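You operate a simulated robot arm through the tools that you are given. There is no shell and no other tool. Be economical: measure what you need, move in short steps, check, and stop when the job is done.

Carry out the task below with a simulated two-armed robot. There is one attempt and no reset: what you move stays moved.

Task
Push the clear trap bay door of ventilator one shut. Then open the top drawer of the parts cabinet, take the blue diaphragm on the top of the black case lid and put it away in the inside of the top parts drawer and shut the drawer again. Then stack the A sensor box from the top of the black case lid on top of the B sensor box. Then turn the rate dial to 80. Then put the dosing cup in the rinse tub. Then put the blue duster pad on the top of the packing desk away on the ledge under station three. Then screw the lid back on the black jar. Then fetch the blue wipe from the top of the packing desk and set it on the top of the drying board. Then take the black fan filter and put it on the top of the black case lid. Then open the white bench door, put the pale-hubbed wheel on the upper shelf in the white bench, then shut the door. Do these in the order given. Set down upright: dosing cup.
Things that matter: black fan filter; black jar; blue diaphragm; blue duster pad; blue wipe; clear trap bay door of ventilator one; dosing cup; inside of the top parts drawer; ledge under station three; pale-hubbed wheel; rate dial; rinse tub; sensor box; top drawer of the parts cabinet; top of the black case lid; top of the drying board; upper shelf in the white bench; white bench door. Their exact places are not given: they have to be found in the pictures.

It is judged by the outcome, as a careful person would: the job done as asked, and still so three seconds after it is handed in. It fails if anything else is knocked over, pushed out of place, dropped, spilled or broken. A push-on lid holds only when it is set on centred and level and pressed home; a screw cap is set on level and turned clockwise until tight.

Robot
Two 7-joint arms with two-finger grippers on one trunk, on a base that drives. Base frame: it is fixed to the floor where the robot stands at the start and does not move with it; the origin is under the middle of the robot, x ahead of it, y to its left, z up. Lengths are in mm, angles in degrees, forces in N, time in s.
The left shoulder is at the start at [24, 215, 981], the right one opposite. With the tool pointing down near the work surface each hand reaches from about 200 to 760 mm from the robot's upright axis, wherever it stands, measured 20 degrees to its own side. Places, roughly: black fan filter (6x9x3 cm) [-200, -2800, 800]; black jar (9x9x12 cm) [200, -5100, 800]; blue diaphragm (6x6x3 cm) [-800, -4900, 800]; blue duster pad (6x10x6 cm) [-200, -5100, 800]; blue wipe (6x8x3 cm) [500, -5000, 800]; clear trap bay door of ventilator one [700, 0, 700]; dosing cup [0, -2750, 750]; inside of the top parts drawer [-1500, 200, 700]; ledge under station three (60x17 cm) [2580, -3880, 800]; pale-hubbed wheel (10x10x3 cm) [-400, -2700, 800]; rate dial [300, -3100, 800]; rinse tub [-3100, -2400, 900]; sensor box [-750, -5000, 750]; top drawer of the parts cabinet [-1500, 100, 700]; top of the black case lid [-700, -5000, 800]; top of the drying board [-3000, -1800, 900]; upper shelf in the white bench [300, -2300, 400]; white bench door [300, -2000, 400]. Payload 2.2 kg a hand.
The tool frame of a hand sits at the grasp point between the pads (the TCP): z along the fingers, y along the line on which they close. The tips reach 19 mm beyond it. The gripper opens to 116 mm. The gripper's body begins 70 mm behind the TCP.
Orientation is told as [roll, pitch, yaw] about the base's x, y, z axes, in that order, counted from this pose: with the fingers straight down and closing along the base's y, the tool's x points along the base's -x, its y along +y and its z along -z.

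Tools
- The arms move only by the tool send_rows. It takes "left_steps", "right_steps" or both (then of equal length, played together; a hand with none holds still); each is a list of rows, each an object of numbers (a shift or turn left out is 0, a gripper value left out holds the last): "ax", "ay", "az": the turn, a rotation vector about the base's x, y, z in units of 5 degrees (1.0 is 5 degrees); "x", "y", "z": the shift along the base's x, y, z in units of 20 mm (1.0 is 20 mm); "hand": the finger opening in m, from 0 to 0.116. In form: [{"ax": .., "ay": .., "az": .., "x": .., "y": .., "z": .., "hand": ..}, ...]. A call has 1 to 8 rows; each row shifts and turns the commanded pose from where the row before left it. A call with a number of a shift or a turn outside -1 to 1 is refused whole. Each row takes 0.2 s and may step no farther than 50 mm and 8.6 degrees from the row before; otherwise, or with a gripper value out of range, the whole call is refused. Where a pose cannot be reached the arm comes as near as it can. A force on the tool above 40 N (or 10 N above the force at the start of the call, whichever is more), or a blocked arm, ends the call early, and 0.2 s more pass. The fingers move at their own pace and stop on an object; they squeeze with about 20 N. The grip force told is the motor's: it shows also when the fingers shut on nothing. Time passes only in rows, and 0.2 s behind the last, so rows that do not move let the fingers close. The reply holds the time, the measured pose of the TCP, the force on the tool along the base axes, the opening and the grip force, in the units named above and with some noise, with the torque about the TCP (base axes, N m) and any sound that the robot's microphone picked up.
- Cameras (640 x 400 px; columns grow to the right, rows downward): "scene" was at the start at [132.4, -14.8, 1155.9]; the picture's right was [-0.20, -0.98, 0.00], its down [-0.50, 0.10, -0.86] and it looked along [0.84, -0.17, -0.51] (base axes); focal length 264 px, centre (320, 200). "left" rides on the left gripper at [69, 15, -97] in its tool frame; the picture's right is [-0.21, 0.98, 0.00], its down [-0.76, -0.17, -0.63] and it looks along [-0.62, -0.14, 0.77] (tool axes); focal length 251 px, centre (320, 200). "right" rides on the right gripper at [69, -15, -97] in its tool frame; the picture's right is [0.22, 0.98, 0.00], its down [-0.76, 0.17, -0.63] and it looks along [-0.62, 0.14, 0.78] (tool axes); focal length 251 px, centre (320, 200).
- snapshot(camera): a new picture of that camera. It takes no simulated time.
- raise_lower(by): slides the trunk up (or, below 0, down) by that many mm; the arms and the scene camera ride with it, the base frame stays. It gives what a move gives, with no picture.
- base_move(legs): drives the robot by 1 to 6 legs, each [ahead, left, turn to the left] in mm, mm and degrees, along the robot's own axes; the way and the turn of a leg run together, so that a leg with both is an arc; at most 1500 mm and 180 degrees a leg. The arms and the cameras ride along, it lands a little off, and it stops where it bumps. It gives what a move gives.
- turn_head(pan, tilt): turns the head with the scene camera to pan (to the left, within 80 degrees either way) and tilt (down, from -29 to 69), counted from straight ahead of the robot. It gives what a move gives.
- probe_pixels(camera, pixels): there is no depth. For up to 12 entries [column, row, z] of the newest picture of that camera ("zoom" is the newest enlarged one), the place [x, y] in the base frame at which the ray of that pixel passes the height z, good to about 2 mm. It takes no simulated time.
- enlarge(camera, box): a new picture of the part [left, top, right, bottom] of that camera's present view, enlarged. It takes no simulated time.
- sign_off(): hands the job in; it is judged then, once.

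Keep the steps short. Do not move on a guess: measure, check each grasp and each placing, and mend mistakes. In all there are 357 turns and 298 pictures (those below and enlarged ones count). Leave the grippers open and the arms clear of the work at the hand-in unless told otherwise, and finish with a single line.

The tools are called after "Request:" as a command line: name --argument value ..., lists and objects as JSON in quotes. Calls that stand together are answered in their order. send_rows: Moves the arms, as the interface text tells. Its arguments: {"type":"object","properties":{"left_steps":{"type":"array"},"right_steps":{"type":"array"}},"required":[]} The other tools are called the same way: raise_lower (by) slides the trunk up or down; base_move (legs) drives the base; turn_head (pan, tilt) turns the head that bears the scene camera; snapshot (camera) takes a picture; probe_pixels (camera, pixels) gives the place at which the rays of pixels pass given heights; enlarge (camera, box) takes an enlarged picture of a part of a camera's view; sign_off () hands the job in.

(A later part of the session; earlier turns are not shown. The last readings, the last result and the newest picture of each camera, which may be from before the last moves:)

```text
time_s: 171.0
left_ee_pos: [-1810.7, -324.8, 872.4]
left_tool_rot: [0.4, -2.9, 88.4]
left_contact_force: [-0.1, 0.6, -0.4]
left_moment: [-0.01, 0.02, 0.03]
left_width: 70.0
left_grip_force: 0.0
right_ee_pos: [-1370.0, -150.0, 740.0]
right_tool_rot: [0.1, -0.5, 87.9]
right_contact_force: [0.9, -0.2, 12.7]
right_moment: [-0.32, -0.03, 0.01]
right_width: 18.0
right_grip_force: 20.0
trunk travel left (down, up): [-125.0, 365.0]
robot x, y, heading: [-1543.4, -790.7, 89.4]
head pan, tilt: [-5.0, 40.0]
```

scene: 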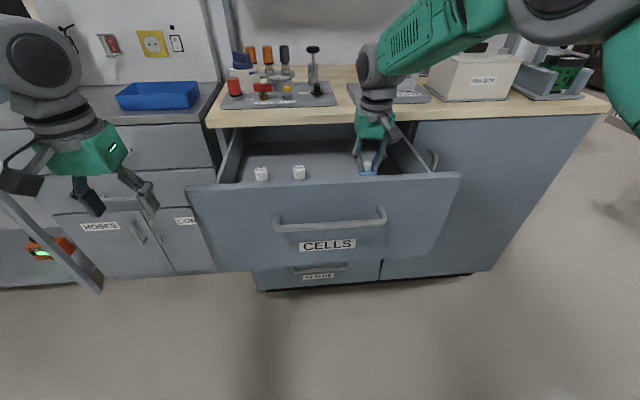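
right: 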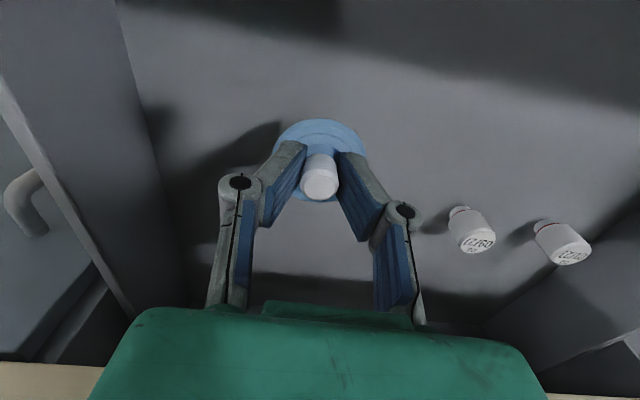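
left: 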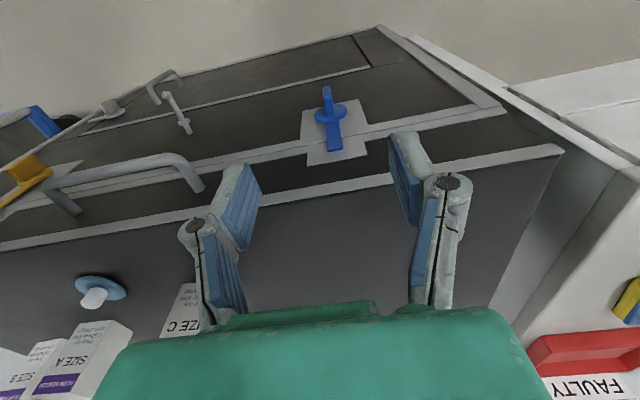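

Contact (12.7 N). I release and rise.

Request:
send_rows --right_steps '[{"z": 0.1, "hand": 0.05}, {}, {}, {"z": 1}, {"z": 1}, {"z": 1}, {"z": 1}, {"z": 1}]'

Request:
send_rows --right_steps '[{"z": 1}, {"z": 1}, {"z": 1}, {"z": 1}, {"y": -1}, {"y": -1, "x": 1}, {"y": -1, "x": 1}, {"y": -1, "x": 1}]'

Request:
snapshot --camera "right"

Request:
snapshot --camera "scene"

```text
time_s: 172.8
left_ee_pos: [-1807.6, -324.5, 874.3]
left_tool_rot: [0.4, -2.9, 88.4]
left_contact_force: [-0.5, -0.9, -0.4]
left_moment: [0.01, 0.0, 0.02]
left_width: 69.8
left_grip_force: 0.0
right_ee_pos: [-1370.6, -149.5, 840.9]
right_tool_rot: [0.1, -0.4, 88.0]
right_contact_force: [-0.2, 0.3, 0.2]
right_moment: [0.0, 0.0, -0.01]
right_width: 50.1
right_grip_force: 0.0
trunk travel left (down, up): [-125.0, 365.0]
robot x, y, heading: [-1540.5, -795.4, 89.2]
head pan, tilt: [-5.0, 40.0]
```

```text
time_s: 174.6
left_ee_pos: [-1808.0, -323.9, 872.6]
left_tool_rot: [0.5, -2.9, 88.4]
left_contact_force: [0.3, -0.3, -0.2]
left_moment: [0.02, 0.02, -0.02]
left_width: 69.6
left_grip_force: 0.1
right_ee_pos: [-1309.4, -229.5, 920.7]
right_tool_rot: [0.2, -0.3, 88.0]
right_contact_force: [0.2, 0.3, 0.3]
right_moment: [0.0, 0.0, 0.0]
right_width: 50.1
right_grip_force: 0.1
trunk travel left (down, up): [-125.0, 365.0]
robot x, y, heading: [-1540.6, -791.1, 89.2]
head pan, tilt: [-5.0, 40.0]
```

```text
238 pictures are left
```

right: 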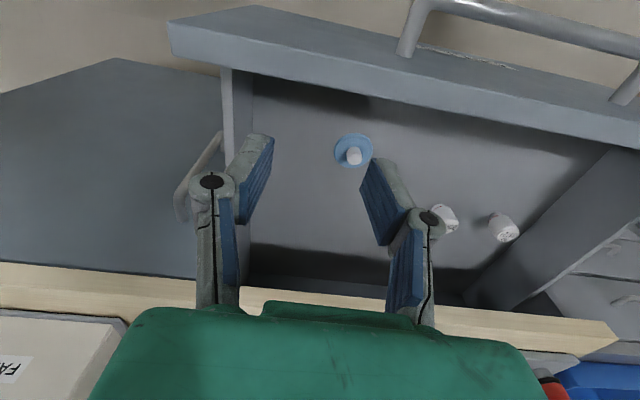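

```text
237 pictures are left
```

scene: 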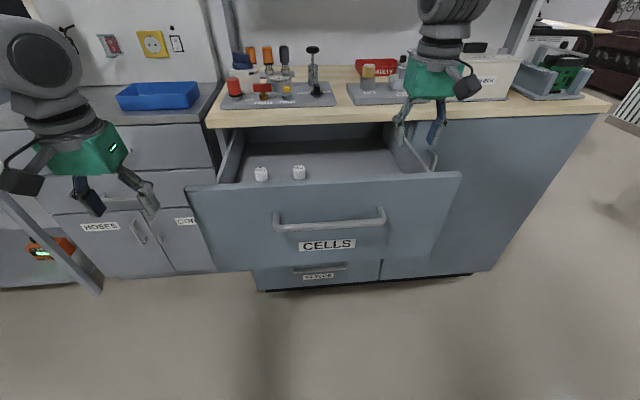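

The diaphragm rests upright in the drawer. I back up 200 mm, close the right fingers and tilt the hand forward to push the drawer shut.

Request:
base_move --legs '[[-200, 0, 0]]'

Request:
send_rows --right_steps '[{"ax": 1, "x": -1, "z": -1, "hand": 0.0}, {"ax": 1, "x": -1, "z": -1}, {"ax": 1, "x": -1, "z": -1}, {"ax": 1, "x": -1, "z": -1}, {"ax": 1, "x": -1, "z": -1}, {"ax": 1, "x": -1, "z": -1}, {"ax": 1, "x": -1, "z": -1}, {"ax": 1, "x": -1, "z": -1}]'

Request:
send_rows --right_steps '[{"ax": 1, "z": -0.7}, {"ax": 1}, {"ax": 1}, {"ax": 1}, {}]'

Request:
snapshot --camera "right"

Request:
snapshot --camera "scene"

```text
time_s: 176.2
left_ee_pos: [-1813.2, -531.1, 872.7]
left_tool_rot: [0.5, -2.9, 88.6]
left_contact_force: [0.1, 0.3, -0.3]
left_moment: [0.01, 0.05, 0.01]
left_width: 69.8
left_grip_force: 0.0
right_ee_pos: [-1313.6, -436.3, 921.1]
right_tool_rot: [0.2, -0.3, 88.2]
right_contact_force: [0.2, -0.2, 0.4]
right_moment: [0.03, 0.02, 0.04]
right_width: 49.9
right_grip_force: 0.0
trunk travel left (down, up): [-125.0, 365.0]
robot x, y, heading: [-1542.5, -995.5, 89.7]
head pan, tilt: [-5.0, 40.0]
```

```text
time_s: 178.0
left_ee_pos: [-1812.2, -533.1, 873.5]
left_tool_rot: [0.5, -3.0, 88.6]
left_contact_force: [-0.2, 0.3, -0.8]
left_moment: [0.0, -0.03, 0.02]
left_width: 69.9
left_grip_force: 0.1
right_ee_pos: [-1434.2, -446.1, 775.9]
right_tool_rot: [-1.9, -31.8, 85.8]
right_contact_force: [0.1, 1.0, 0.5]
right_moment: [-0.09, 0.0, 0.05]
right_width: 0.3
right_grip_force: 19.8
right hand out of reach, approached as far as the arm can: row 7, 8
trunk travel left (down, up): [-125.0, 365.0]
robot x, y, heading: [-1541.0, -1000.4, 89.7]
head pan, tilt: [-5.0, 40.0]
```

```text
time_s: 179.2
left_ee_pos: [-1813.2, -532.8, 873.3]
left_tool_rot: [0.4, -3.0, 88.6]
left_contact_force: [0.1, -0.8, -0.1]
left_moment: [0.02, 0.01, 0.03]
left_width: 69.8
left_grip_force: 0.0
right_ee_pos: [-1445.3, -443.3, 756.7]
right_tool_rot: [-4.4, -53.3, 88.7]
right_contact_force: [-0.8, -0.4, 1.4]
right_moment: [0.04, -0.01, 0.0]
right_width: 0.0
right_grip_force: 20.1
right hand out of reach, approached as far as the arm can: row 1
trunk travel left (down, up): [-125.0, 365.0]
robot x, y, heading: [-1549.3, -994.1, 89.6]
head pan, tilt: [-5.0, 40.0]
```

```text
236 pictures are left
```

right: 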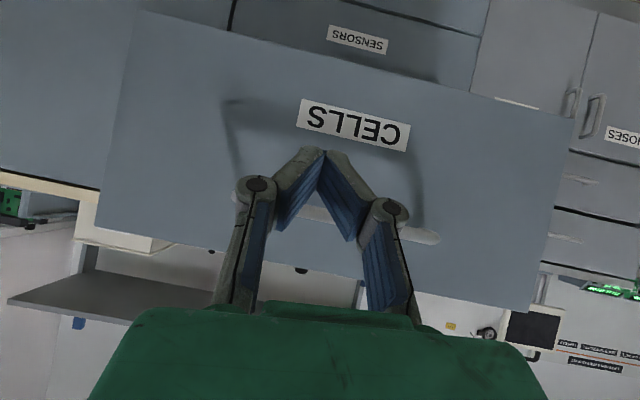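

```text
235 pictures are left
```

scene: 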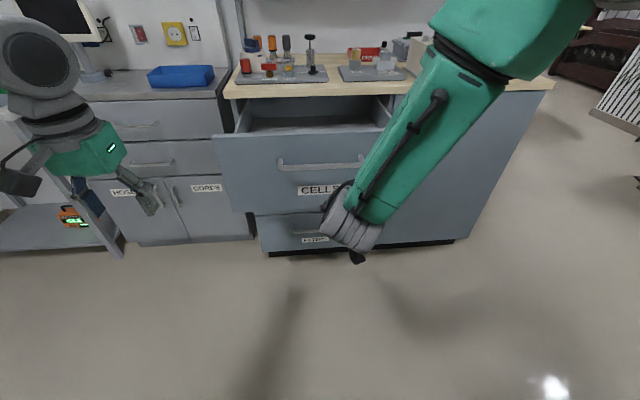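

The hand is aimed just below the handle, by the CELLS label. I drive 130 mm ahead, then push with the arm.

Request:
base_move --legs '[[130, 0, 0]]'

Request:
send_rows --right_steps '[{"x": -0.7, "z": -0.3}, {"x": -0.7, "z": -0.3}, {"y": 0.7}, {"y": 0.7}, {"y": 0.7}, {"y": 0.7}, {"y": 0.7}, {"y": 0.7}]'

Request:
send_rows --right_steps '[{"y": 0.8}, {"y": 0.8}, {"y": 0.8}, {"y": 0.8}, {"y": 0.8}, {"y": 0.8}, {"y": 0.8}, {"y": 0.8}]'

Request:
snapshot --camera "scene"

```text
time_s: 180.5
left_ee_pos: [-1811.2, -398.7, 872.7]
left_tool_rot: [0.5, -3.0, 88.5]
left_contact_force: [0.0, -0.7, -0.4]
left_moment: [-0.02, -0.01, -0.02]
left_width: 69.8
left_grip_force: 0.1
right_ee_pos: [-1443.2, -308.2, 755.4]
right_tool_rot: [-4.2, -53.3, 88.5]
right_contact_force: [0.1, 0.3, -0.2]
right_moment: [-0.02, 0.02, 0.0]
right_width: 0.0
right_grip_force: 20.2
trunk travel left (down, up): [-125.0, 365.0]
robot x, y, heading: [-1545.1, -861.2, 89.4]
head pan, tilt: [-5.0, 40.0]
```

```text
time_s: 182.3
left_ee_pos: [-1810.5, -399.9, 874.8]
left_tool_rot: [0.5, -3.1, 88.5]
left_contact_force: [-0.2, -0.1, 0.9]
left_moment: [0.05, -0.03, 0.01]
left_width: 70.1
left_grip_force: 0.1
right_ee_pos: [-1470.0, -225.9, 745.4]
right_tool_rot: [-4.3, -53.5, 88.5]
right_contact_force: [1.1, -0.5, -6.1]
right_moment: [0.07, -0.16, 0.04]
right_width: 0.0
right_grip_force: 20.3
trunk travel left (down, up): [-125.0, 365.0]
robot x, y, heading: [-1543.9, -865.0, 89.5]
head pan, tilt: [-5.0, 40.0]
```

```text
time_s: 184.1
left_ee_pos: [-1809.8, -400.8, 874.4]
left_tool_rot: [0.6, -3.1, 88.5]
left_contact_force: [0.4, 0.2, -1.1]
left_moment: [0.04, 0.02, 0.01]
left_width: 69.8
left_grip_force: 0.1
right_ee_pos: [-1470.2, -95.5, 745.3]
right_tool_rot: [-4.2, -53.6, 88.4]
right_contact_force: [0.0, -0.9, -1.3]
right_moment: [0.16, -0.03, -0.02]
right_width: 0.0
right_grip_force: 20.6
trunk travel left (down, up): [-125.0, 365.0]
robot x, y, heading: [-1541.3, -858.1, 89.3]
head pan, tilt: [-5.0, 40.0]
```

```text
234 pictures are left
```

scene: 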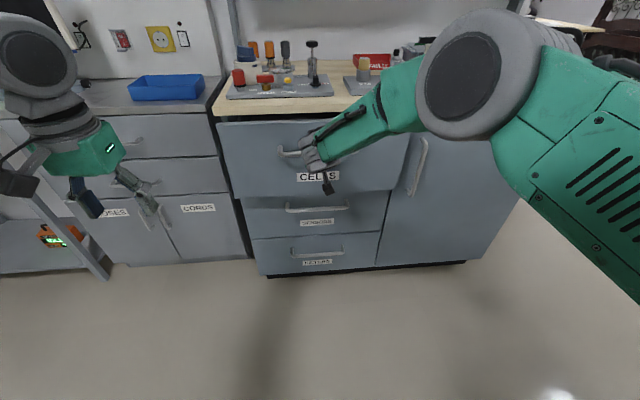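

The drawer is moving in smoothly. I push the rest of the way.

Request:
send_rows --right_steps '[{"y": 0.7}, {"y": 0.7}, {"y": 0.7}, {"y": 0.6}, {"y": 0.4}, {"y": 0.4}, {"y": 0.3}, {}]'

Request:
snapshot --camera "scene"

Request:
snapshot --camera "right"

```text
time_s: 185.3
left_ee_pos: [-1809.3, -406.1, 878.0]
left_tool_rot: [0.6, -3.5, 88.4]
left_contact_force: [0.3, -0.2, 0.7]
left_moment: [0.05, 0.02, -0.01]
left_width: 70.1
left_grip_force: 0.1
right_ee_pos: [-1471.5, -42.6, 744.6]
right_tool_rot: [-4.6, -53.0, 88.6]
right_contact_force: [3.2, -18.0, 5.3]
right_moment: [0.04, 0.01, 0.0]
right_width: 0.2
right_grip_force: 19.3
trunk travel left (down, up): [-125.0, 365.0]
robot x, y, heading: [-1540.6, -863.0, 89.0]
head pan, tilt: [-5.0, 40.0]
stopped in row 6 (right hand): the force on the tool passed its limit at 50 N (the readings are from after the stop); the commanded pose is now the measured one
```

```text
233 pictures are left
```

scene: 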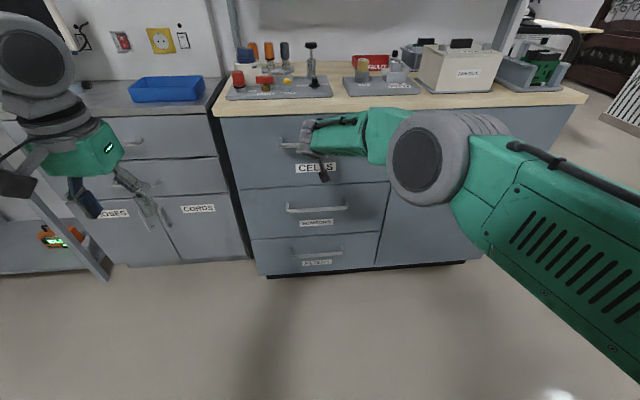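

```text
232 pictures are left
```

right: 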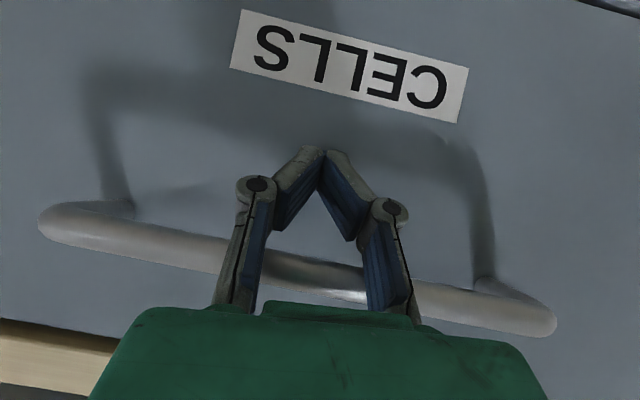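

The drawer is home (push stopped at 50 N). I back off, restore the right hand, and check.

Request:
base_move --legs '[[-260, 0, 0]]'

Request:
send_rows --right_steps '[{"ax": -1, "x": 1, "z": 1, "y": -1}, {"ax": -1, "x": 1, "z": 1, "y": -1}, {"ax": -1, "x": 1, "z": 1, "y": -1}, {"ax": -1, "x": 1, "z": 1, "y": -1}, {"ax": -1, "x": 1, "z": 1, "y": -1}, {"ax": -1, "x": 1, "z": 1, "y": -1}, {"ax": -1, "x": 1, "z": 1, "y": -1}, {"ax": -1, "x": 1, "z": 1, "y": -1}]'

Request:
send_rows --right_steps '[{"ax": -0.9, "x": 1, "y": -1, "hand": 0.08}, {"ax": -0.9, "x": 1, "y": -1}, {"ax": -0.9, "x": 1}, {"x": 1}, {}]'

Request:
snapshot --camera "scene"

```text
time_s: 187.2
left_ee_pos: [-1813.4, -663.0, 877.4]
left_tool_rot: [0.4, -3.3, 88.4]
left_contact_force: [-0.4, -1.0, 0.1]
left_moment: [0.04, 0.0, 0.01]
left_width: 69.7
left_grip_force: 0.2
right_ee_pos: [-1477.1, -298.3, 743.9]
right_tool_rot: [-4.5, -52.9, 88.8]
right_contact_force: [-1.0, -1.5, 0.1]
right_moment: [-0.02, 0.0, 0.0]
right_width: 0.1
right_grip_force: 19.8
trunk travel left (down, up): [-125.0, 365.0]
robot x, y, heading: [-1547.8, -1120.5, 89.1]
head pan, tilt: [-5.0, 40.0]
```

```text
time_s: 189.0
left_ee_pos: [-1811.8, -666.0, 879.6]
left_tool_rot: [0.7, -3.6, 88.3]
left_contact_force: [0.5, -0.6, -0.6]
left_moment: [-0.01, 0.01, 0.01]
left_width: 70.0
left_grip_force: 0.0
right_ee_pos: [-1314.0, -462.3, 904.5]
right_tool_rot: [-5.3, -13.1, 89.3]
right_contact_force: [-0.5, 0.8, -0.7]
right_moment: [0.01, -0.01, -0.01]
right_width: 0.0
right_grip_force: 19.9
trunk travel left (down, up): [-125.0, 365.0]
robot x, y, heading: [-1550.3, -1121.7, 89.6]
head pan, tilt: [-5.0, 40.0]
```

```text
time_s: 190.2
left_ee_pos: [-1813.1, -665.9, 879.1]
left_tool_rot: [0.6, -3.5, 88.4]
left_contact_force: [-0.3, -0.2, 0.0]
left_moment: [0.01, -0.02, 0.01]
left_width: 70.4
left_grip_force: 0.0
right_ee_pos: [-1233.9, -499.8, 904.8]
right_tool_rot: [-5.5, 0.4, 89.1]
right_contact_force: [0.2, 0.0, 0.5]
right_moment: [0.0, 0.03, 0.0]
right_width: 80.1
right_grip_force: 0.0
trunk travel left (down, up): [-125.0, 365.0]
robot x, y, heading: [-1545.5, -1118.1, 89.7]
head pan, tilt: [-5.0, 40.0]
```

```text
231 pictures are left
```

scene: 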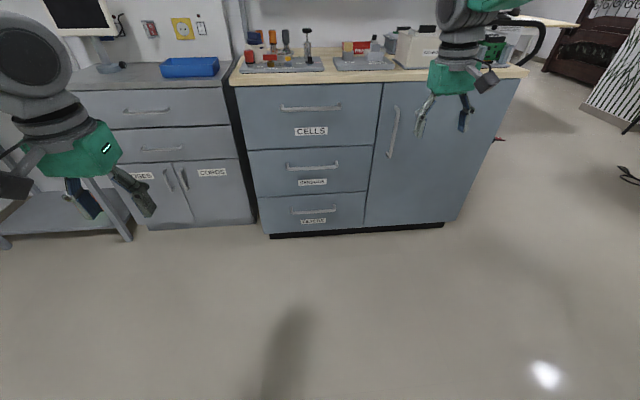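

The drawer is shut. I fix the right hand's small roll, then turn and drive back to the black case.

Request:
send_rows --right_steps '[{"ay": 0.6, "y": -1, "x": 0.5}, {"ay": 0.5, "y": -1}, {"y": -1}, {}]'

Request:
base_move --legs '[[0, 0, 180], [0, -610, 0], [1300, 0, 0], [1290, 0, 0], [0, 1360, 0]]'

Request:
turn_head --pan 0 --tilt 30

Request:
snapshot --camera "scene"

```text
time_s: 191.2
left_ee_pos: [-1812.3, -665.0, 877.6]
left_tool_rot: [0.6, -3.4, 88.4]
left_contact_force: [0.3, -0.1, -0.3]
left_moment: [0.0, 0.01, 0.0]
left_width: 69.8
left_grip_force: 0.2
right_ee_pos: [-1224.4, -560.1, 905.9]
right_tool_rot: [0.0, 0.4, 89.1]
right_contact_force: [-0.4, -0.3, -0.3]
right_moment: [-0.02, -0.01, 0.01]
right_width: 80.0
right_grip_force: 0.0
trunk travel left (down, up): [-125.0, 365.0]
robot x, y, heading: [-1547.2, -1118.8, 89.3]
head pan, tilt: [-5.0, 40.0]
```

```text
time_s: 220.2
left_ee_pos: [-715.0, -4143.9, 879.5]
left_tool_rot: [0.6, -3.6, -91.8]
left_contact_force: [0.8, -0.2, -0.9]
left_moment: [0.03, -0.02, 0.0]
left_width: 69.9
left_grip_force: 0.0
right_ee_pos: [-1303.1, -4247.4, 907.2]
right_tool_rot: [0.1, 0.4, -91.0]
right_contact_force: [-0.1, -0.2, 0.3]
right_moment: [-0.01, 0.01, 0.0]
right_width: 79.9
right_grip_force: 0.0
trunk travel left (down, up): [-125.0, 365.0]
robot x, y, heading: [-982.3, -3688.3, -90.9]
head pan, tilt: [-5.0, 40.0]
```

```text
time_s: 220.9
left_ee_pos: [-714.9, -4140.9, 882.5]
left_tool_rot: [0.6, -3.7, -91.7]
left_contact_force: [0.8, 0.8, 0.5]
left_moment: [-0.01, 0.02, 0.04]
left_width: 69.8
left_grip_force: 0.2
right_ee_pos: [-1302.4, -4245.6, 908.5]
right_tool_rot: [0.0, 0.2, -91.0]
right_contact_force: [0.1, 0.4, 0.4]
right_moment: [0.01, 0.01, 0.0]
right_width: 79.7
right_grip_force: 0.0
trunk travel left (down, up): [-125.0, 365.0]
robot x, y, heading: [-981.0, -3688.5, -90.7]
head pan, tilt: [0.0, 30.0]
```

```text
230 pictures are left
```

scene: 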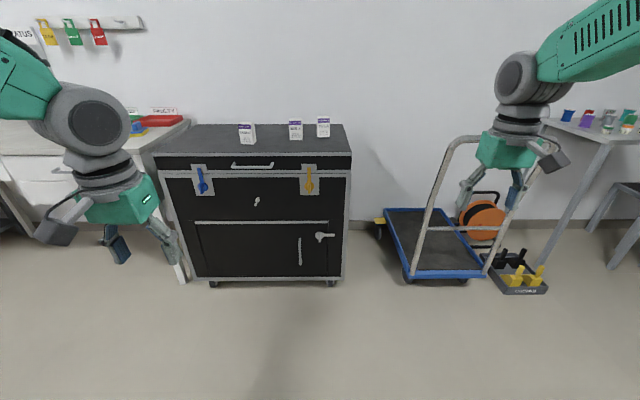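

Request:
send_rows --right_steps '[{"z": 1, "y": 1}, {"z": 1, "y": 1}, {"z": 1, "y": 1}, {}]'

Request:
base_move --legs '[[0, 180, 0.7], [620, 0, 0]]'

Request:
turn_head --pan 0 --tilt 42

Request:
snapshot --camera "scene"

Request:
snapshot --camera "right"

```text
time_s: 221.9
left_ee_pos: [-714.3, -4141.5, 879.8]
left_tool_rot: [0.7, -3.8, -91.8]
left_contact_force: [-0.7, -0.3, -0.1]
left_moment: [0.0, 0.02, -0.03]
left_width: 69.7
left_grip_force: 0.2
right_ee_pos: [-1303.7, -4182.2, 968.7]
right_tool_rot: [0.1, 0.2, -91.0]
right_contact_force: [0.0, 0.4, 0.2]
right_moment: [0.04, -0.02, 0.0]
right_width: 79.9
right_grip_force: 0.0
trunk travel left (down, up): [-125.0, 365.0]
robot x, y, heading: [-980.5, -3689.4, -91.0]
head pan, tilt: [0.0, 30.0]
```

```text
time_s: 226.4
left_ee_pos: [-550.8, -4750.8, 883.4]
left_tool_rot: [1.2, -3.7, -91.8]
left_contact_force: [-0.6, 0.1, 0.1]
left_moment: [0.01, 0.0, 0.01]
left_width: 69.6
left_grip_force: 0.1
right_ee_pos: [-1139.5, -4791.7, 966.8]
right_tool_rot: [0.5, 0.3, -91.0]
right_contact_force: [0.4, 0.0, 0.3]
right_moment: [0.01, -0.03, -0.04]
right_width: 80.0
right_grip_force: 0.0
trunk travel left (down, up): [-125.0, 365.0]
robot x, y, heading: [-810.2, -4297.3, -90.7]
head pan, tilt: [0.0, 30.0]
```

```text
time_s: 227.2
left_ee_pos: [-549.8, -4747.5, 883.3]
left_tool_rot: [1.0, -3.9, -91.8]
left_contact_force: [-0.3, -0.9, 0.5]
left_moment: [-0.01, -0.02, 0.0]
left_width: 70.0
left_grip_force: 0.0
right_ee_pos: [-1139.2, -4788.9, 970.2]
right_tool_rot: [0.2, 0.1, -91.0]
right_contact_force: [-0.7, 0.7, -0.1]
right_moment: [0.0, -0.04, -0.01]
right_width: 80.2
right_grip_force: 0.1
trunk travel left (down, up): [-125.0, 365.0]
robot x, y, heading: [-815.4, -4298.4, -90.8]
head pan, tilt: [0.0, 42.0]
```

```text
229 pictures are left
```

scene: 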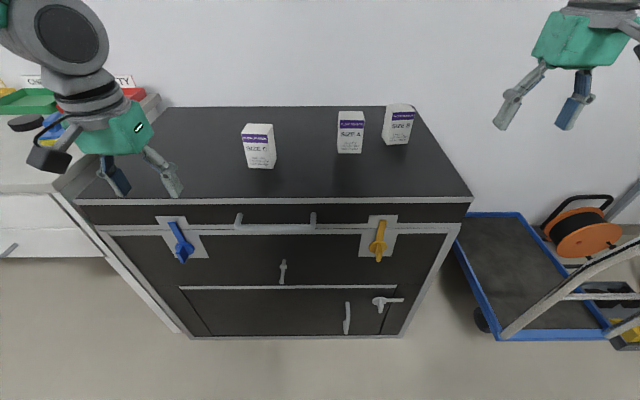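

```text
228 pictures are left
```

right: 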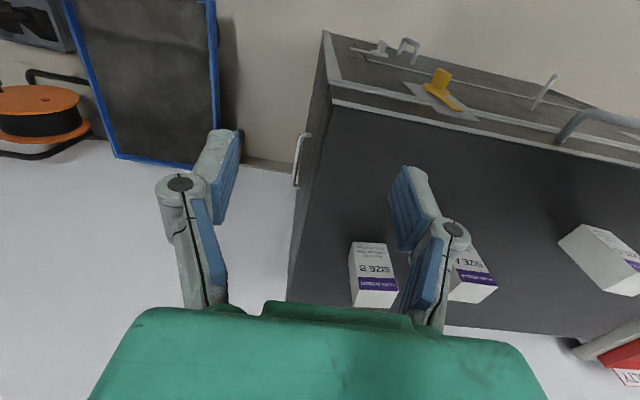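

Request:
enlarge --camera "scene" --box '[320, 90, 430, 170]'

```text
5.00 times, centred on (375, 130) of scene
```

zoom: 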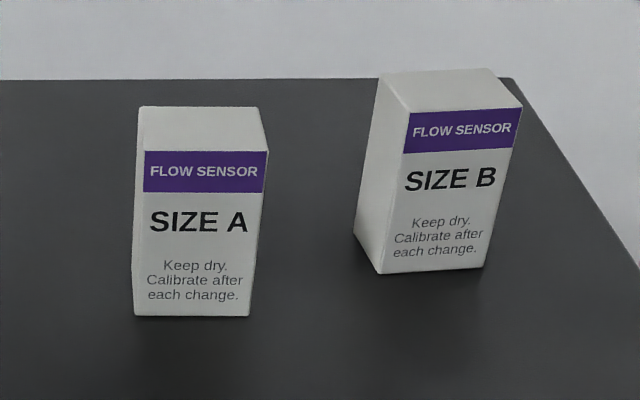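

Request:
probe_pixels --camera "zoom" --pixels '[[134, 317, 795], [250, 317, 795], [143, 150, 875], [268, 150, 875], [138, 107, 875], [258, 107, 875], [380, 273, 795], [483, 268, 795], [355, 236, 795], [408, 113, 875], [521, 107, 875], [379, 75, 875]]'

```text
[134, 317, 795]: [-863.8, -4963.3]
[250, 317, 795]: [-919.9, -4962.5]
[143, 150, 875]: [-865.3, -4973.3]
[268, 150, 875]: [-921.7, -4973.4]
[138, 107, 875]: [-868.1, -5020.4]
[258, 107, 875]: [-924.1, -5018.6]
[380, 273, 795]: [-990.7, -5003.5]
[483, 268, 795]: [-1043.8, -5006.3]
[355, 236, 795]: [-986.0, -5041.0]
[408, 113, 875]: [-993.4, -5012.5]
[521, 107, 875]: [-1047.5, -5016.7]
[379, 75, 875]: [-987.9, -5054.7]
```

Box A: 56 wide, ~46 deep, 85 tall, centre [−892, −4986], lid z 795. Box B centre [−1015, −5026], top z≈880. I come 80 mm closer, then move the right hand over A.

Request:
base_move --legs '[[80, 0, 0.8]]'

Request:
send_rows --right_steps '[{"x": 1, "hand": 0.085}, {"x": 1, "y": -0.5}, {"x": 1, "y": -0.5}, {"x": 1, "y": -0.5}, {"x": 1, "y": -0.5}, {"x": 1, "y": -0.5}, {"x": 1, "y": -0.5}, {"x": 1, "y": -0.5}]'

Request:
snapshot --camera "right"

```text
time_s: 228.2
left_ee_pos: [-540.2, -4824.2, 882.5]
left_tool_rot: [0.8, -3.8, -91.0]
left_contact_force: [-0.3, -0.5, -0.3]
left_moment: [0.02, 0.0, 0.01]
left_width: 69.9
left_grip_force: 0.2
right_ee_pos: [-1129.1, -4874.0, 969.3]
right_tool_rot: [0.2, 0.2, -90.2]
right_contact_force: [-0.7, -0.9, -0.4]
right_moment: [0.04, 0.0, -0.03]
right_width: 80.1
right_grip_force: 0.1
trunk travel left (down, up): [-125.0, 365.0]
robot x, y, heading: [-811.5, -4375.6, -90.1]
head pan, tilt: [0.0, 42.0]
```

```text
time_s: 230.0
left_ee_pos: [-537.7, -4822.1, 882.3]
left_tool_rot: [0.6, -3.9, -90.9]
left_contact_force: [0.6, -0.1, 0.2]
left_moment: [0.0, 0.02, 0.01]
left_width: 69.8
left_grip_force: 0.1
right_ee_pos: [-964.6, -4938.4, 972.7]
right_tool_rot: [0.0, 0.0, -90.3]
right_contact_force: [0.5, 0.1, 0.4]
right_moment: [0.01, 0.02, 0.0]
right_width: 84.9
right_grip_force: 0.1
trunk travel left (down, up): [-125.0, 365.0]
robot x, y, heading: [-813.0, -4376.8, -90.0]
head pan, tilt: [0.0, 42.0]
```

```text
226 pictures are left
```

right: 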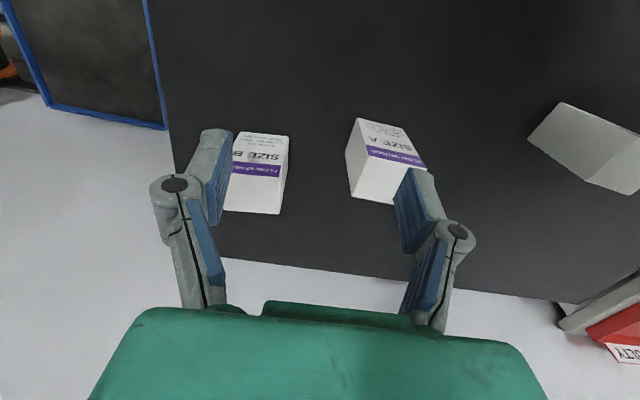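

Next over box A at [−892, −4986].

Request:
send_rows --right_steps '[{"x": 1, "y": -0.6}, {"x": 1, "y": -0.6}, {"x": 1, "y": -0.6}, {"x": 0.65, "y": -0.6, "z": -1}, {}]'

Request:
snapshot --camera "right"

```text
time_s: 231.2
left_ee_pos: [-538.4, -4821.2, 883.1]
left_tool_rot: [0.6, -4.2, -90.8]
left_contact_force: [-0.2, 0.0, 0.1]
left_moment: [0.0, 0.04, 0.0]
left_width: 69.7
left_grip_force: 0.1
right_ee_pos: [-892.0, -4988.8, 949.9]
right_tool_rot: [-0.1, -0.1, -90.2]
right_contact_force: [0.2, 0.1, 0.4]
right_moment: [-0.02, 0.02, 0.01]
right_width: 84.8
right_grip_force: 0.1
trunk travel left (down, up): [-125.0, 365.0]
robot x, y, heading: [-810.7, -4375.2, -90.1]
head pan, tilt: [0.0, 42.0]
```

```text
225 pictures are left
```

right: 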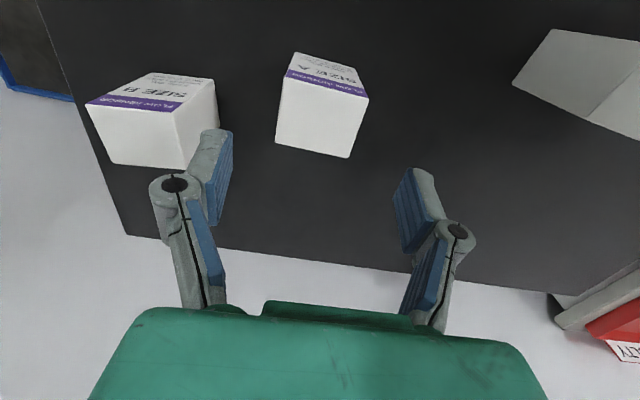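

Box A's top centre is at (319,118), 9 mm nearer me than my axis (row 128). I shift and descend to z 850.

Request:
send_rows --right_steps '[{"y": 0.35, "z": -1}, {"z": -1}, {"z": -1}, {"z": -1}, {"z": -0.9}, {}]'

Request:
snapshot --camera "right"

```text
time_s: 232.6
left_ee_pos: [-538.6, -4820.0, 883.4]
left_tool_rot: [0.6, -4.0, -90.9]
left_contact_force: [1.1, -0.4, 0.1]
left_moment: [-0.01, 0.01, 0.0]
left_width: 69.7
left_grip_force: 0.1
right_ee_pos: [-894.0, -4982.4, 854.0]
right_tool_rot: [0.0, 0.0, -90.2]
right_contact_force: [0.0, -0.5, 0.2]
right_moment: [0.04, 0.01, 0.01]
right_width: 85.1
right_grip_force: 0.0
trunk travel left (down, up): [-125.0, 365.0]
robot x, y, heading: [-810.9, -4375.3, -90.0]
head pan, tilt: [0.0, 42.0]
```

```text
224 pictures are left
```

right: 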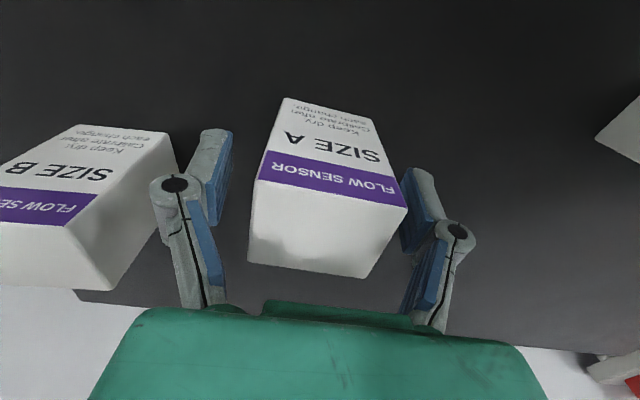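

Well centred. I close and lift.

Request:
send_rows --right_steps '[{"hand": 0.0}, {}, {}]'

Request:
send_rows --right_steps '[{"z": 0.5}, {"z": 1}, {"z": 1}, {"z": 1}, {"z": 1}, {"z": 1}, {"z": 0.5}, {}]'

Request:
snapshot --camera "right"

Request:
snapshot --camera "scene"

```text
time_s: 233.4
left_ee_pos: [-539.2, -4820.4, 882.1]
left_tool_rot: [0.6, -4.0, -90.9]
left_contact_force: [0.0, 0.4, 0.3]
left_moment: [0.02, 0.01, 0.0]
left_width: 69.7
left_grip_force: 0.0
right_ee_pos: [-894.4, -4981.4, 854.0]
right_tool_rot: [0.0, 0.0, -90.2]
right_contact_force: [0.2, 0.1, -0.7]
right_moment: [0.0, 0.01, 0.0]
right_width: 54.3
right_grip_force: 20.3
trunk travel left (down, up): [-125.0, 365.0]
robot x, y, heading: [-812.6, -4375.8, -90.0]
head pan, tilt: [0.0, 42.0]
```

```text
time_s: 235.2
left_ee_pos: [-538.8, -4821.5, 882.7]
left_tool_rot: [0.6, -3.9, -90.9]
left_contact_force: [-0.4, -0.6, 0.3]
left_moment: [0.0, 0.0, -0.03]
left_width: 69.9
left_grip_force: 0.2
right_ee_pos: [-892.3, -4983.3, 976.1]
right_tool_rot: [0.0, 0.0, -90.2]
right_contact_force: [-0.2, 0.7, -0.9]
right_moment: [0.03, -0.01, -0.03]
right_width: 54.1
right_grip_force: 20.1
trunk travel left (down, up): [-125.0, 365.0]
robot x, y, heading: [-810.0, -4376.0, -90.1]
head pan, tilt: [0.0, 42.0]
```

```text
223 pictures are left
```

right: 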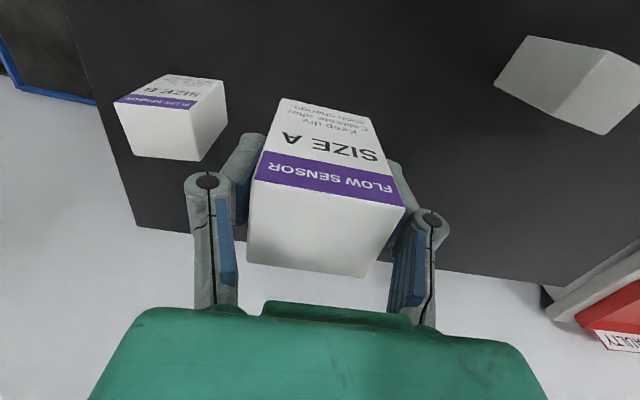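

```text
222 pictures are left
```

scene: 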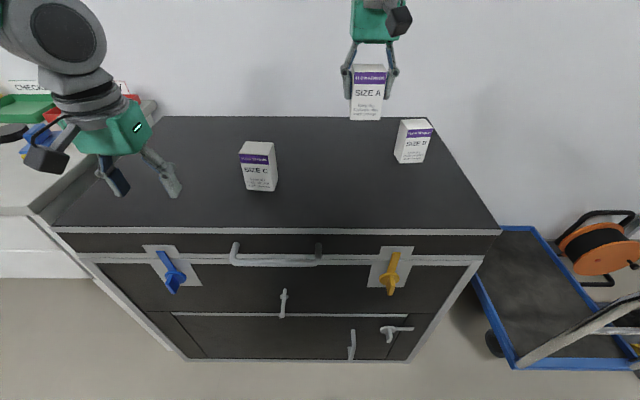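

Held squarely. I measure box B's top face in an enlarged right-hand view.

Request:
enlarge --camera "right" --box '[90, 50, 250, 180]'

```text
3.08 times, centred on (170, 115) of right
```

zoom: 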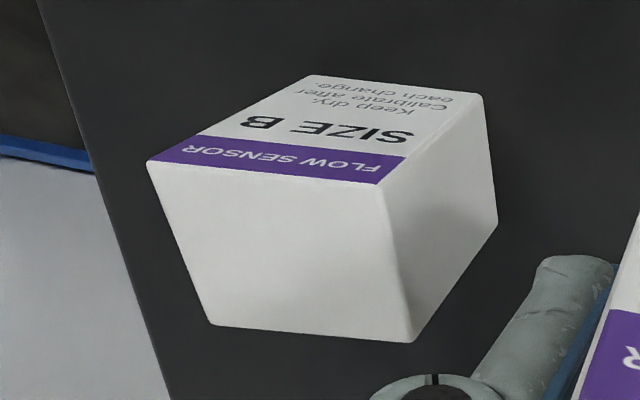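

Request:
probe_pixels --camera "zoom" --pixels '[[148, 163, 880], [380, 187, 880], [412, 342, 880], [212, 326, 880], [308, 77, 795], [484, 95, 795], [497, 222, 795]]'

```text
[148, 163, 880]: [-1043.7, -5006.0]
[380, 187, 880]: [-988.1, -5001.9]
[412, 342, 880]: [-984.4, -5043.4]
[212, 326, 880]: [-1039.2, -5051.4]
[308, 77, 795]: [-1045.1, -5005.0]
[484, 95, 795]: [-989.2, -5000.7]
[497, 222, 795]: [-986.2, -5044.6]
```

Box B centre [−1014, −5026], turned about 4.5°. I carry A over it with the same turn.

Request:
send_rows --right_steps '[{"x": -1, "y": -0.3, "az": 0.15}, {"x": -1, "y": -0.3, "az": 0.15}, {"x": -1, "y": -0.3, "az": 0.15}, {"x": -1, "y": -0.3, "az": 0.15}, {"x": -1, "y": -0.3, "az": 0.15}, {"x": -1, "y": -0.4, "az": 0.15}, {"x": -0.1}, {}]'

Request:
snapshot --camera "right"

Request:
enlarge --camera "scene" --box '[360, 30, 480, 180]'

```text
time_s: 237.0
left_ee_pos: [-539.1, -4820.6, 883.2]
left_tool_rot: [0.6, -3.9, -90.9]
left_contact_force: [0.1, 0.7, 0.2]
left_moment: [-0.01, 0.0, 0.01]
left_width: 70.1
left_grip_force: 0.1
right_ee_pos: [-1015.3, -5018.5, 974.0]
right_tool_rot: [0.1, 0.0, -85.7]
right_contact_force: [0.0, 0.3, -1.0]
right_moment: [0.02, 0.04, -0.01]
right_width: 54.0
right_grip_force: 20.5
trunk travel left (down, up): [-125.0, 365.0]
robot x, y, heading: [-810.8, -4373.6, -89.8]
head pan, tilt: [0.0, 42.0]
```

```text
220 pictures are left
```

right: 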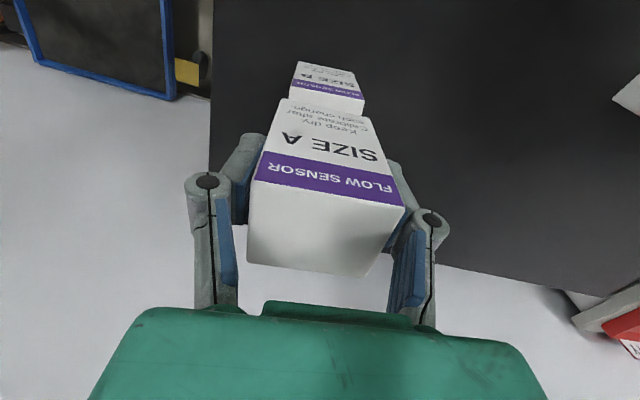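

```text
2.67 times, centred on (420, 105) of scene
```

zoom: 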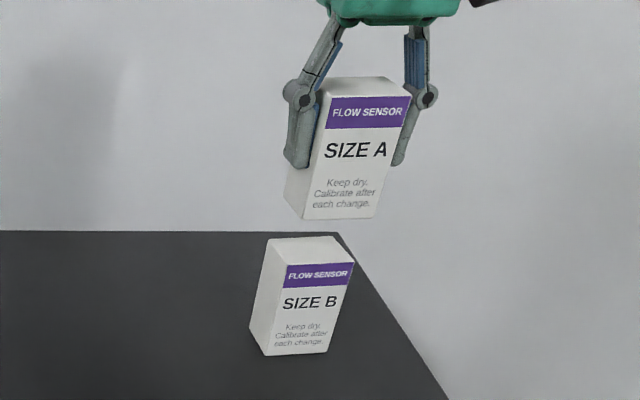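

Request:
enlarge --camera "right" --box '[260, 50, 400, 140]'

```text
4.44 times, centred on (330, 95) of right
```

zoom: 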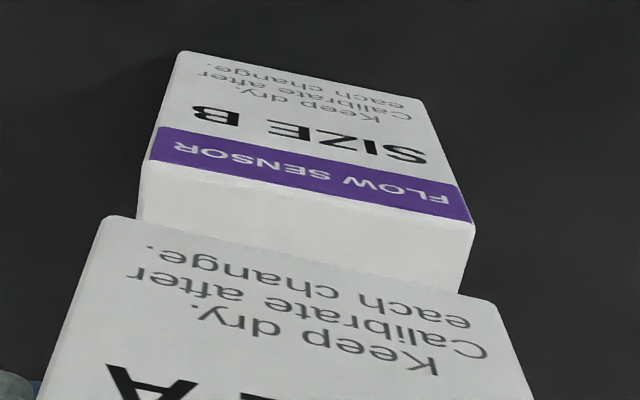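

Request:
probe_pixels --camera "zoom" --pixels '[[146, 165, 880], [474, 228, 880], [108, 218, 915], [498, 305, 915]]'

```text
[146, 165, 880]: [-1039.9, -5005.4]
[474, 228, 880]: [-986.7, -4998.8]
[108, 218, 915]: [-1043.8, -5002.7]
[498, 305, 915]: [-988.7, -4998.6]
```

A is over B within 3 mm. I correct it and lower to contact.

Request:
send_rows --right_steps '[{"x": 0.14, "y": -0.08, "z": -0.5}, {"z": -0.5}, {"z": -0.4}, {"z": -0.15}, {"z": -0.15}, {}]'

```text
time_s: 238.4
left_ee_pos: [-539.3, -4820.8, 883.7]
left_tool_rot: [0.6, -4.1, -90.8]
left_contact_force: [-0.3, 0.3, 0.2]
left_moment: [0.0, 0.02, -0.01]
left_width: 70.1
left_grip_force: 0.1
right_ee_pos: [-1013.6, -5021.3, 940.1]
right_tool_rot: [0.0, -0.1, -85.6]
right_contact_force: [-0.1, 1.4, 3.0]
right_moment: [0.06, -0.11, 0.01]
right_width: 54.2
right_grip_force: 19.7
trunk travel left (down, up): [-125.0, 365.0]
robot x, y, heading: [-807.4, -4371.6, -90.0]
head pan, tilt: [0.0, 42.0]
```

Contact begins (3 N). A small press, then release slowly and rise.

Request:
send_rows --right_steps '[{"z": -0.08}, {}, {"hand": 0.06}, {"hand": 0.085}, {}, {"z": 1}, {"z": 1}, {"z": 1}]'

Request:
send_rows --right_steps '[{"z": 1}, {"z": 1}, {"y": 1}, {"y": 1}, {"y": 1}, {"y": 1}, {"y": 1, "az": -0.9}, {}]'

Request:
snapshot --camera "scene"

Request:
enlarge --camera "scene" --box '[360, 30, 480, 180]'

```text
time_s: 240.2
left_ee_pos: [-537.9, -4820.2, 883.5]
left_tool_rot: [0.6, -4.0, -90.8]
left_contact_force: [-0.3, 0.1, 0.2]
left_moment: [-0.01, 0.01, 0.0]
left_width: 69.8
left_grip_force: 0.0
right_ee_pos: [-1013.5, -5022.6, 996.6]
right_tool_rot: [0.0, 0.0, -85.8]
right_contact_force: [-0.2, 0.2, 0.4]
right_moment: [0.0, -0.01, 0.03]
right_width: 85.1
right_grip_force: 0.1
trunk travel left (down, up): [-125.0, 365.0]
robot x, y, heading: [-812.9, -4373.9, -90.1]
head pan, tilt: [0.0, 42.0]
```

```text
time_s: 242.0
left_ee_pos: [-539.6, -4821.5, 882.7]
left_tool_rot: [0.6, -4.0, -91.0]
left_contact_force: [-0.7, -1.0, -0.6]
left_moment: [0.02, 0.02, 0.0]
left_width: 70.0
left_grip_force: 0.0
right_ee_pos: [-1013.5, -4922.0, 1038.4]
right_tool_rot: [0.0, 0.0, -90.2]
right_contact_force: [-1.0, 1.2, -0.1]
right_moment: [0.03, 0.03, 0.04]
right_width: 85.1
right_grip_force: 0.1
trunk travel left (down, up): [-125.0, 365.0]
robot x, y, heading: [-809.6, -4372.9, -89.9]
head pan, tilt: [0.0, 42.0]
```

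```text
217 pictures are left
```

scene: 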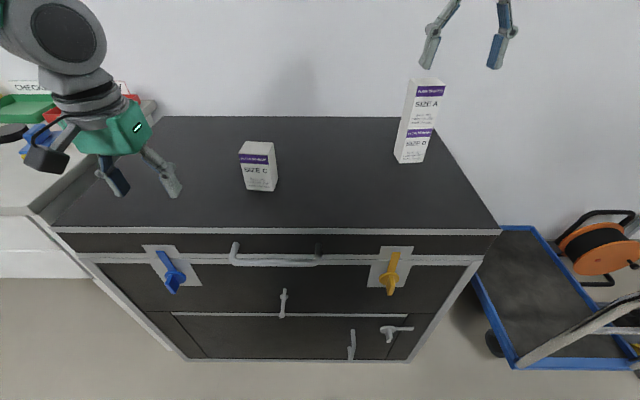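

```text
2.67 times, centred on (420, 105) of scene
```

zoom: 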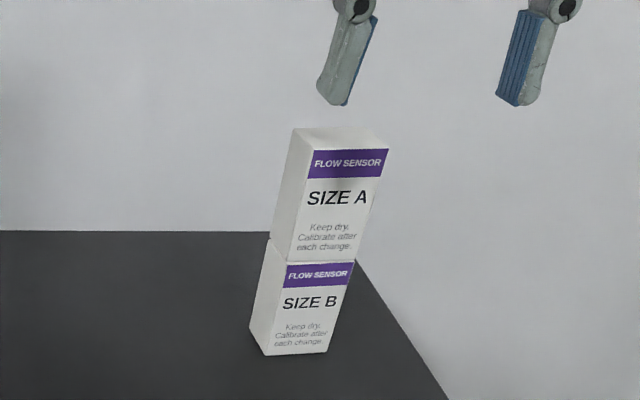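

A stands on B. I back off, turn to the island bench on the other side, and look for the rate dial.

Request:
base_move --legs '[[-520, 0, 0], [0, 0, 180]]'

Request:
send_rows --right_steps '[{"x": 1, "z": -1}, {"x": 1, "z": -1}, {"x": 1, "z": -1}, {"x": 1, "z": -1}, {"x": 0.5, "z": -1}, {}]'

Request:
turn_head --pan -30 --tilt 22

Request:
snapshot --camera "scene"

```text
time_s: 252.6
left_ee_pos: [-1119.9, -3431.0, 883.2]
left_tool_rot: [0.7, -4.0, 93.7]
left_contact_force: [-0.8, -0.3, 0.0]
left_moment: [-0.01, 0.03, 0.0]
left_width: 69.7
left_grip_force: 0.1
right_ee_pos: [-656.3, -3292.4, 1038.8]
right_tool_rot: [0.0, 0.1, 94.5]
right_contact_force: [0.1, 0.9, -0.2]
right_moment: [0.02, -0.03, 0.01]
right_width: 85.0
right_grip_force: 0.1
trunk travel left (down, up): [-125.0, 365.0]
robot x, y, heading: [-813.6, -3852.9, 95.0]
head pan, tilt: [0.0, 42.0]
```

```text
time_s: 254.0
left_ee_pos: [-1120.1, -3434.0, 884.2]
left_tool_rot: [0.7, -4.2, 93.7]
left_contact_force: [1.3, 0.8, -0.5]
left_moment: [-0.04, -0.01, 0.01]
left_width: 69.7
left_grip_force: 0.0
right_ee_pos: [-564.4, -3293.9, 941.4]
right_tool_rot: [0.1, -0.3, 94.4]
right_contact_force: [-1.1, 1.0, 0.2]
right_moment: [0.01, -0.04, -0.01]
right_width: 84.9
right_grip_force: 0.0
trunk travel left (down, up): [-125.0, 365.0]
robot x, y, heading: [-812.9, -3856.0, 94.9]
head pan, tilt: [0.0, 42.0]
```

```text
time_s: 254.9
left_ee_pos: [-1119.0, -3435.3, 883.7]
left_tool_rot: [0.7, -4.3, 93.8]
left_contact_force: [-0.7, 0.3, -0.5]
left_moment: [0.0, 0.0, 0.02]
left_width: 69.9
left_grip_force: 0.0
right_ee_pos: [-566.3, -3292.7, 941.6]
right_tool_rot: [0.1, -0.2, 94.5]
right_contact_force: [-0.1, 0.5, 0.5]
right_moment: [0.01, 0.04, -0.01]
right_width: 85.0
right_grip_force: 0.1
trunk travel left (down, up): [-125.0, 365.0]
robot x, y, heading: [-809.8, -3854.7, 94.9]
head pan, tilt: [-30.0, 22.0]
```

```text
215 pictures are left
```

scene: 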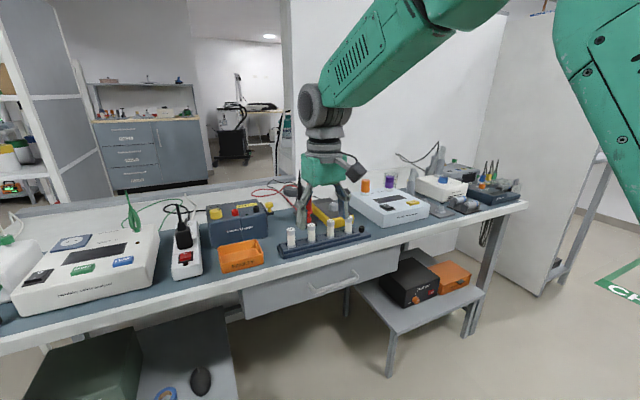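

I measure bench edges and device positions, and enlarge the right side.

Request:
probe_pixels --camera "scene" --pixels '[[0, 345, 780], [240, 290, 780], [520, 205, 780], [390, 210, 800], [290, 240, 800], [445, 185, 800], [500, 190, 800]]'

Request:
enlarge --camera "scene" --box '[340, 130, 540, 250]'

```text
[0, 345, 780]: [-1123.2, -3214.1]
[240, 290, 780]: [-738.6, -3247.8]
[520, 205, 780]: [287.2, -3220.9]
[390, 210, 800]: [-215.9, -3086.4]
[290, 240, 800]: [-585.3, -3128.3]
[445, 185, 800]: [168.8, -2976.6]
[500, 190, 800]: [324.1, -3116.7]
```

```text
3.20 times, centred on (440, 190) of scene
```

zoom: 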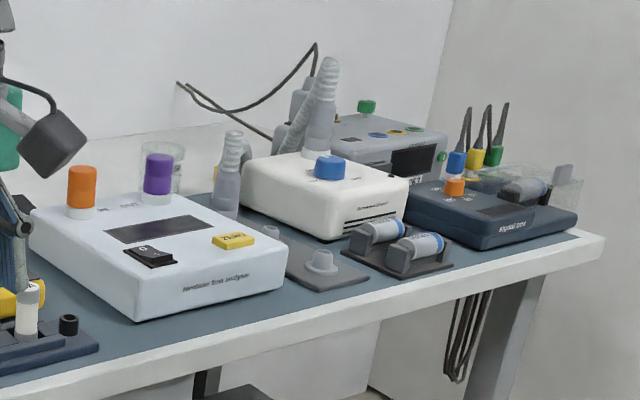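

The rate dial should be the orange knob on the dark "signal box" at the right end, near [310, −3090]. I drive over there.

Request:
base_move --legs '[[0, 0, -4.9], [0, -960, 0], [80, 0, 0]]'

Request:
turn_head --pan -12 --tilt 35

Request:
snapshot --camera "scene"

Request:
enlarge --camera "scene" --box '[260, 100, 460, 240]'

```text
time_s: 261.2
left_ee_pos: [-121.7, -3323.7, 883.2]
left_tool_rot: [0.7, -4.0, 90.3]
left_contact_force: [0.1, 0.5, 0.2]
left_moment: [0.01, 0.02, 0.01]
left_width: 69.8
left_grip_force: 0.0
right_ee_pos: [440.3, -3215.1, 939.9]
right_tool_rot: [0.1, 0.1, 91.1]
right_contact_force: [-0.3, -0.2, -0.9]
right_moment: [-0.03, 0.01, 0.03]
right_width: 84.8
right_grip_force: 0.1
trunk travel left (down, up): [-125.0, 365.0]
robot x, y, heading: [158.3, -3761.8, 91.3]
head pan, tilt: [-30.0, 22.0]
```

```text
time_s: 262.0
left_ee_pos: [-122.1, -3325.9, 886.3]
left_tool_rot: [0.7, -4.3, 90.3]
left_contact_force: [0.3, 0.4, -0.7]
left_moment: [-0.01, 0.0, 0.03]
left_width: 69.7
left_grip_force: 0.2
right_ee_pos: [438.8, -3219.0, 942.4]
right_tool_rot: [0.1, -0.4, 91.1]
right_contact_force: [-0.4, -0.5, 0.6]
right_moment: [0.03, 0.04, 0.01]
right_width: 85.2
right_grip_force: 0.1
trunk travel left (down, up): [-125.0, 365.0]
robot x, y, heading: [160.9, -3760.6, 91.2]
head pan, tilt: [-12.0, 35.0]
```

```text
213 pictures are left
```

scene: 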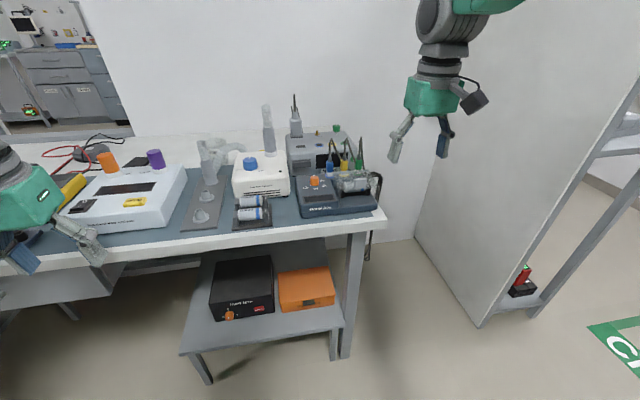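

```text
2.86 times, centred on (360, 170) of scene
```

zoom: 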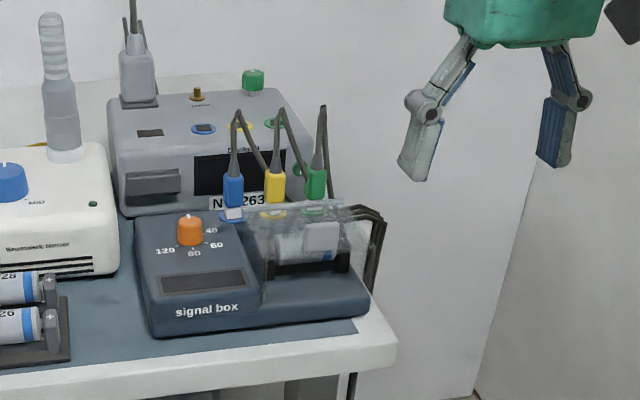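

Request:
enlarge --camera "scene" --box '[295, 165, 345, 205]'

```text
10.00 times, centred on (320, 185) of scene
```

zoom: 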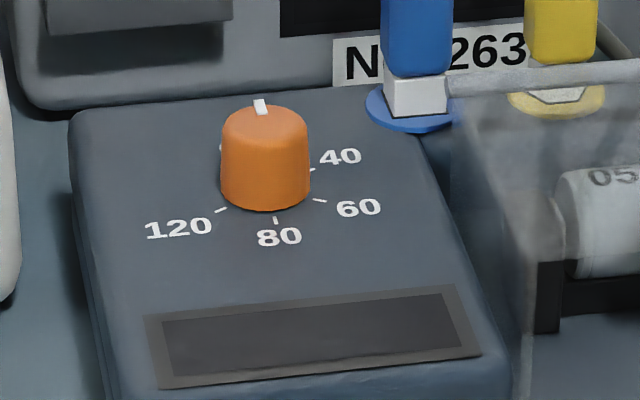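

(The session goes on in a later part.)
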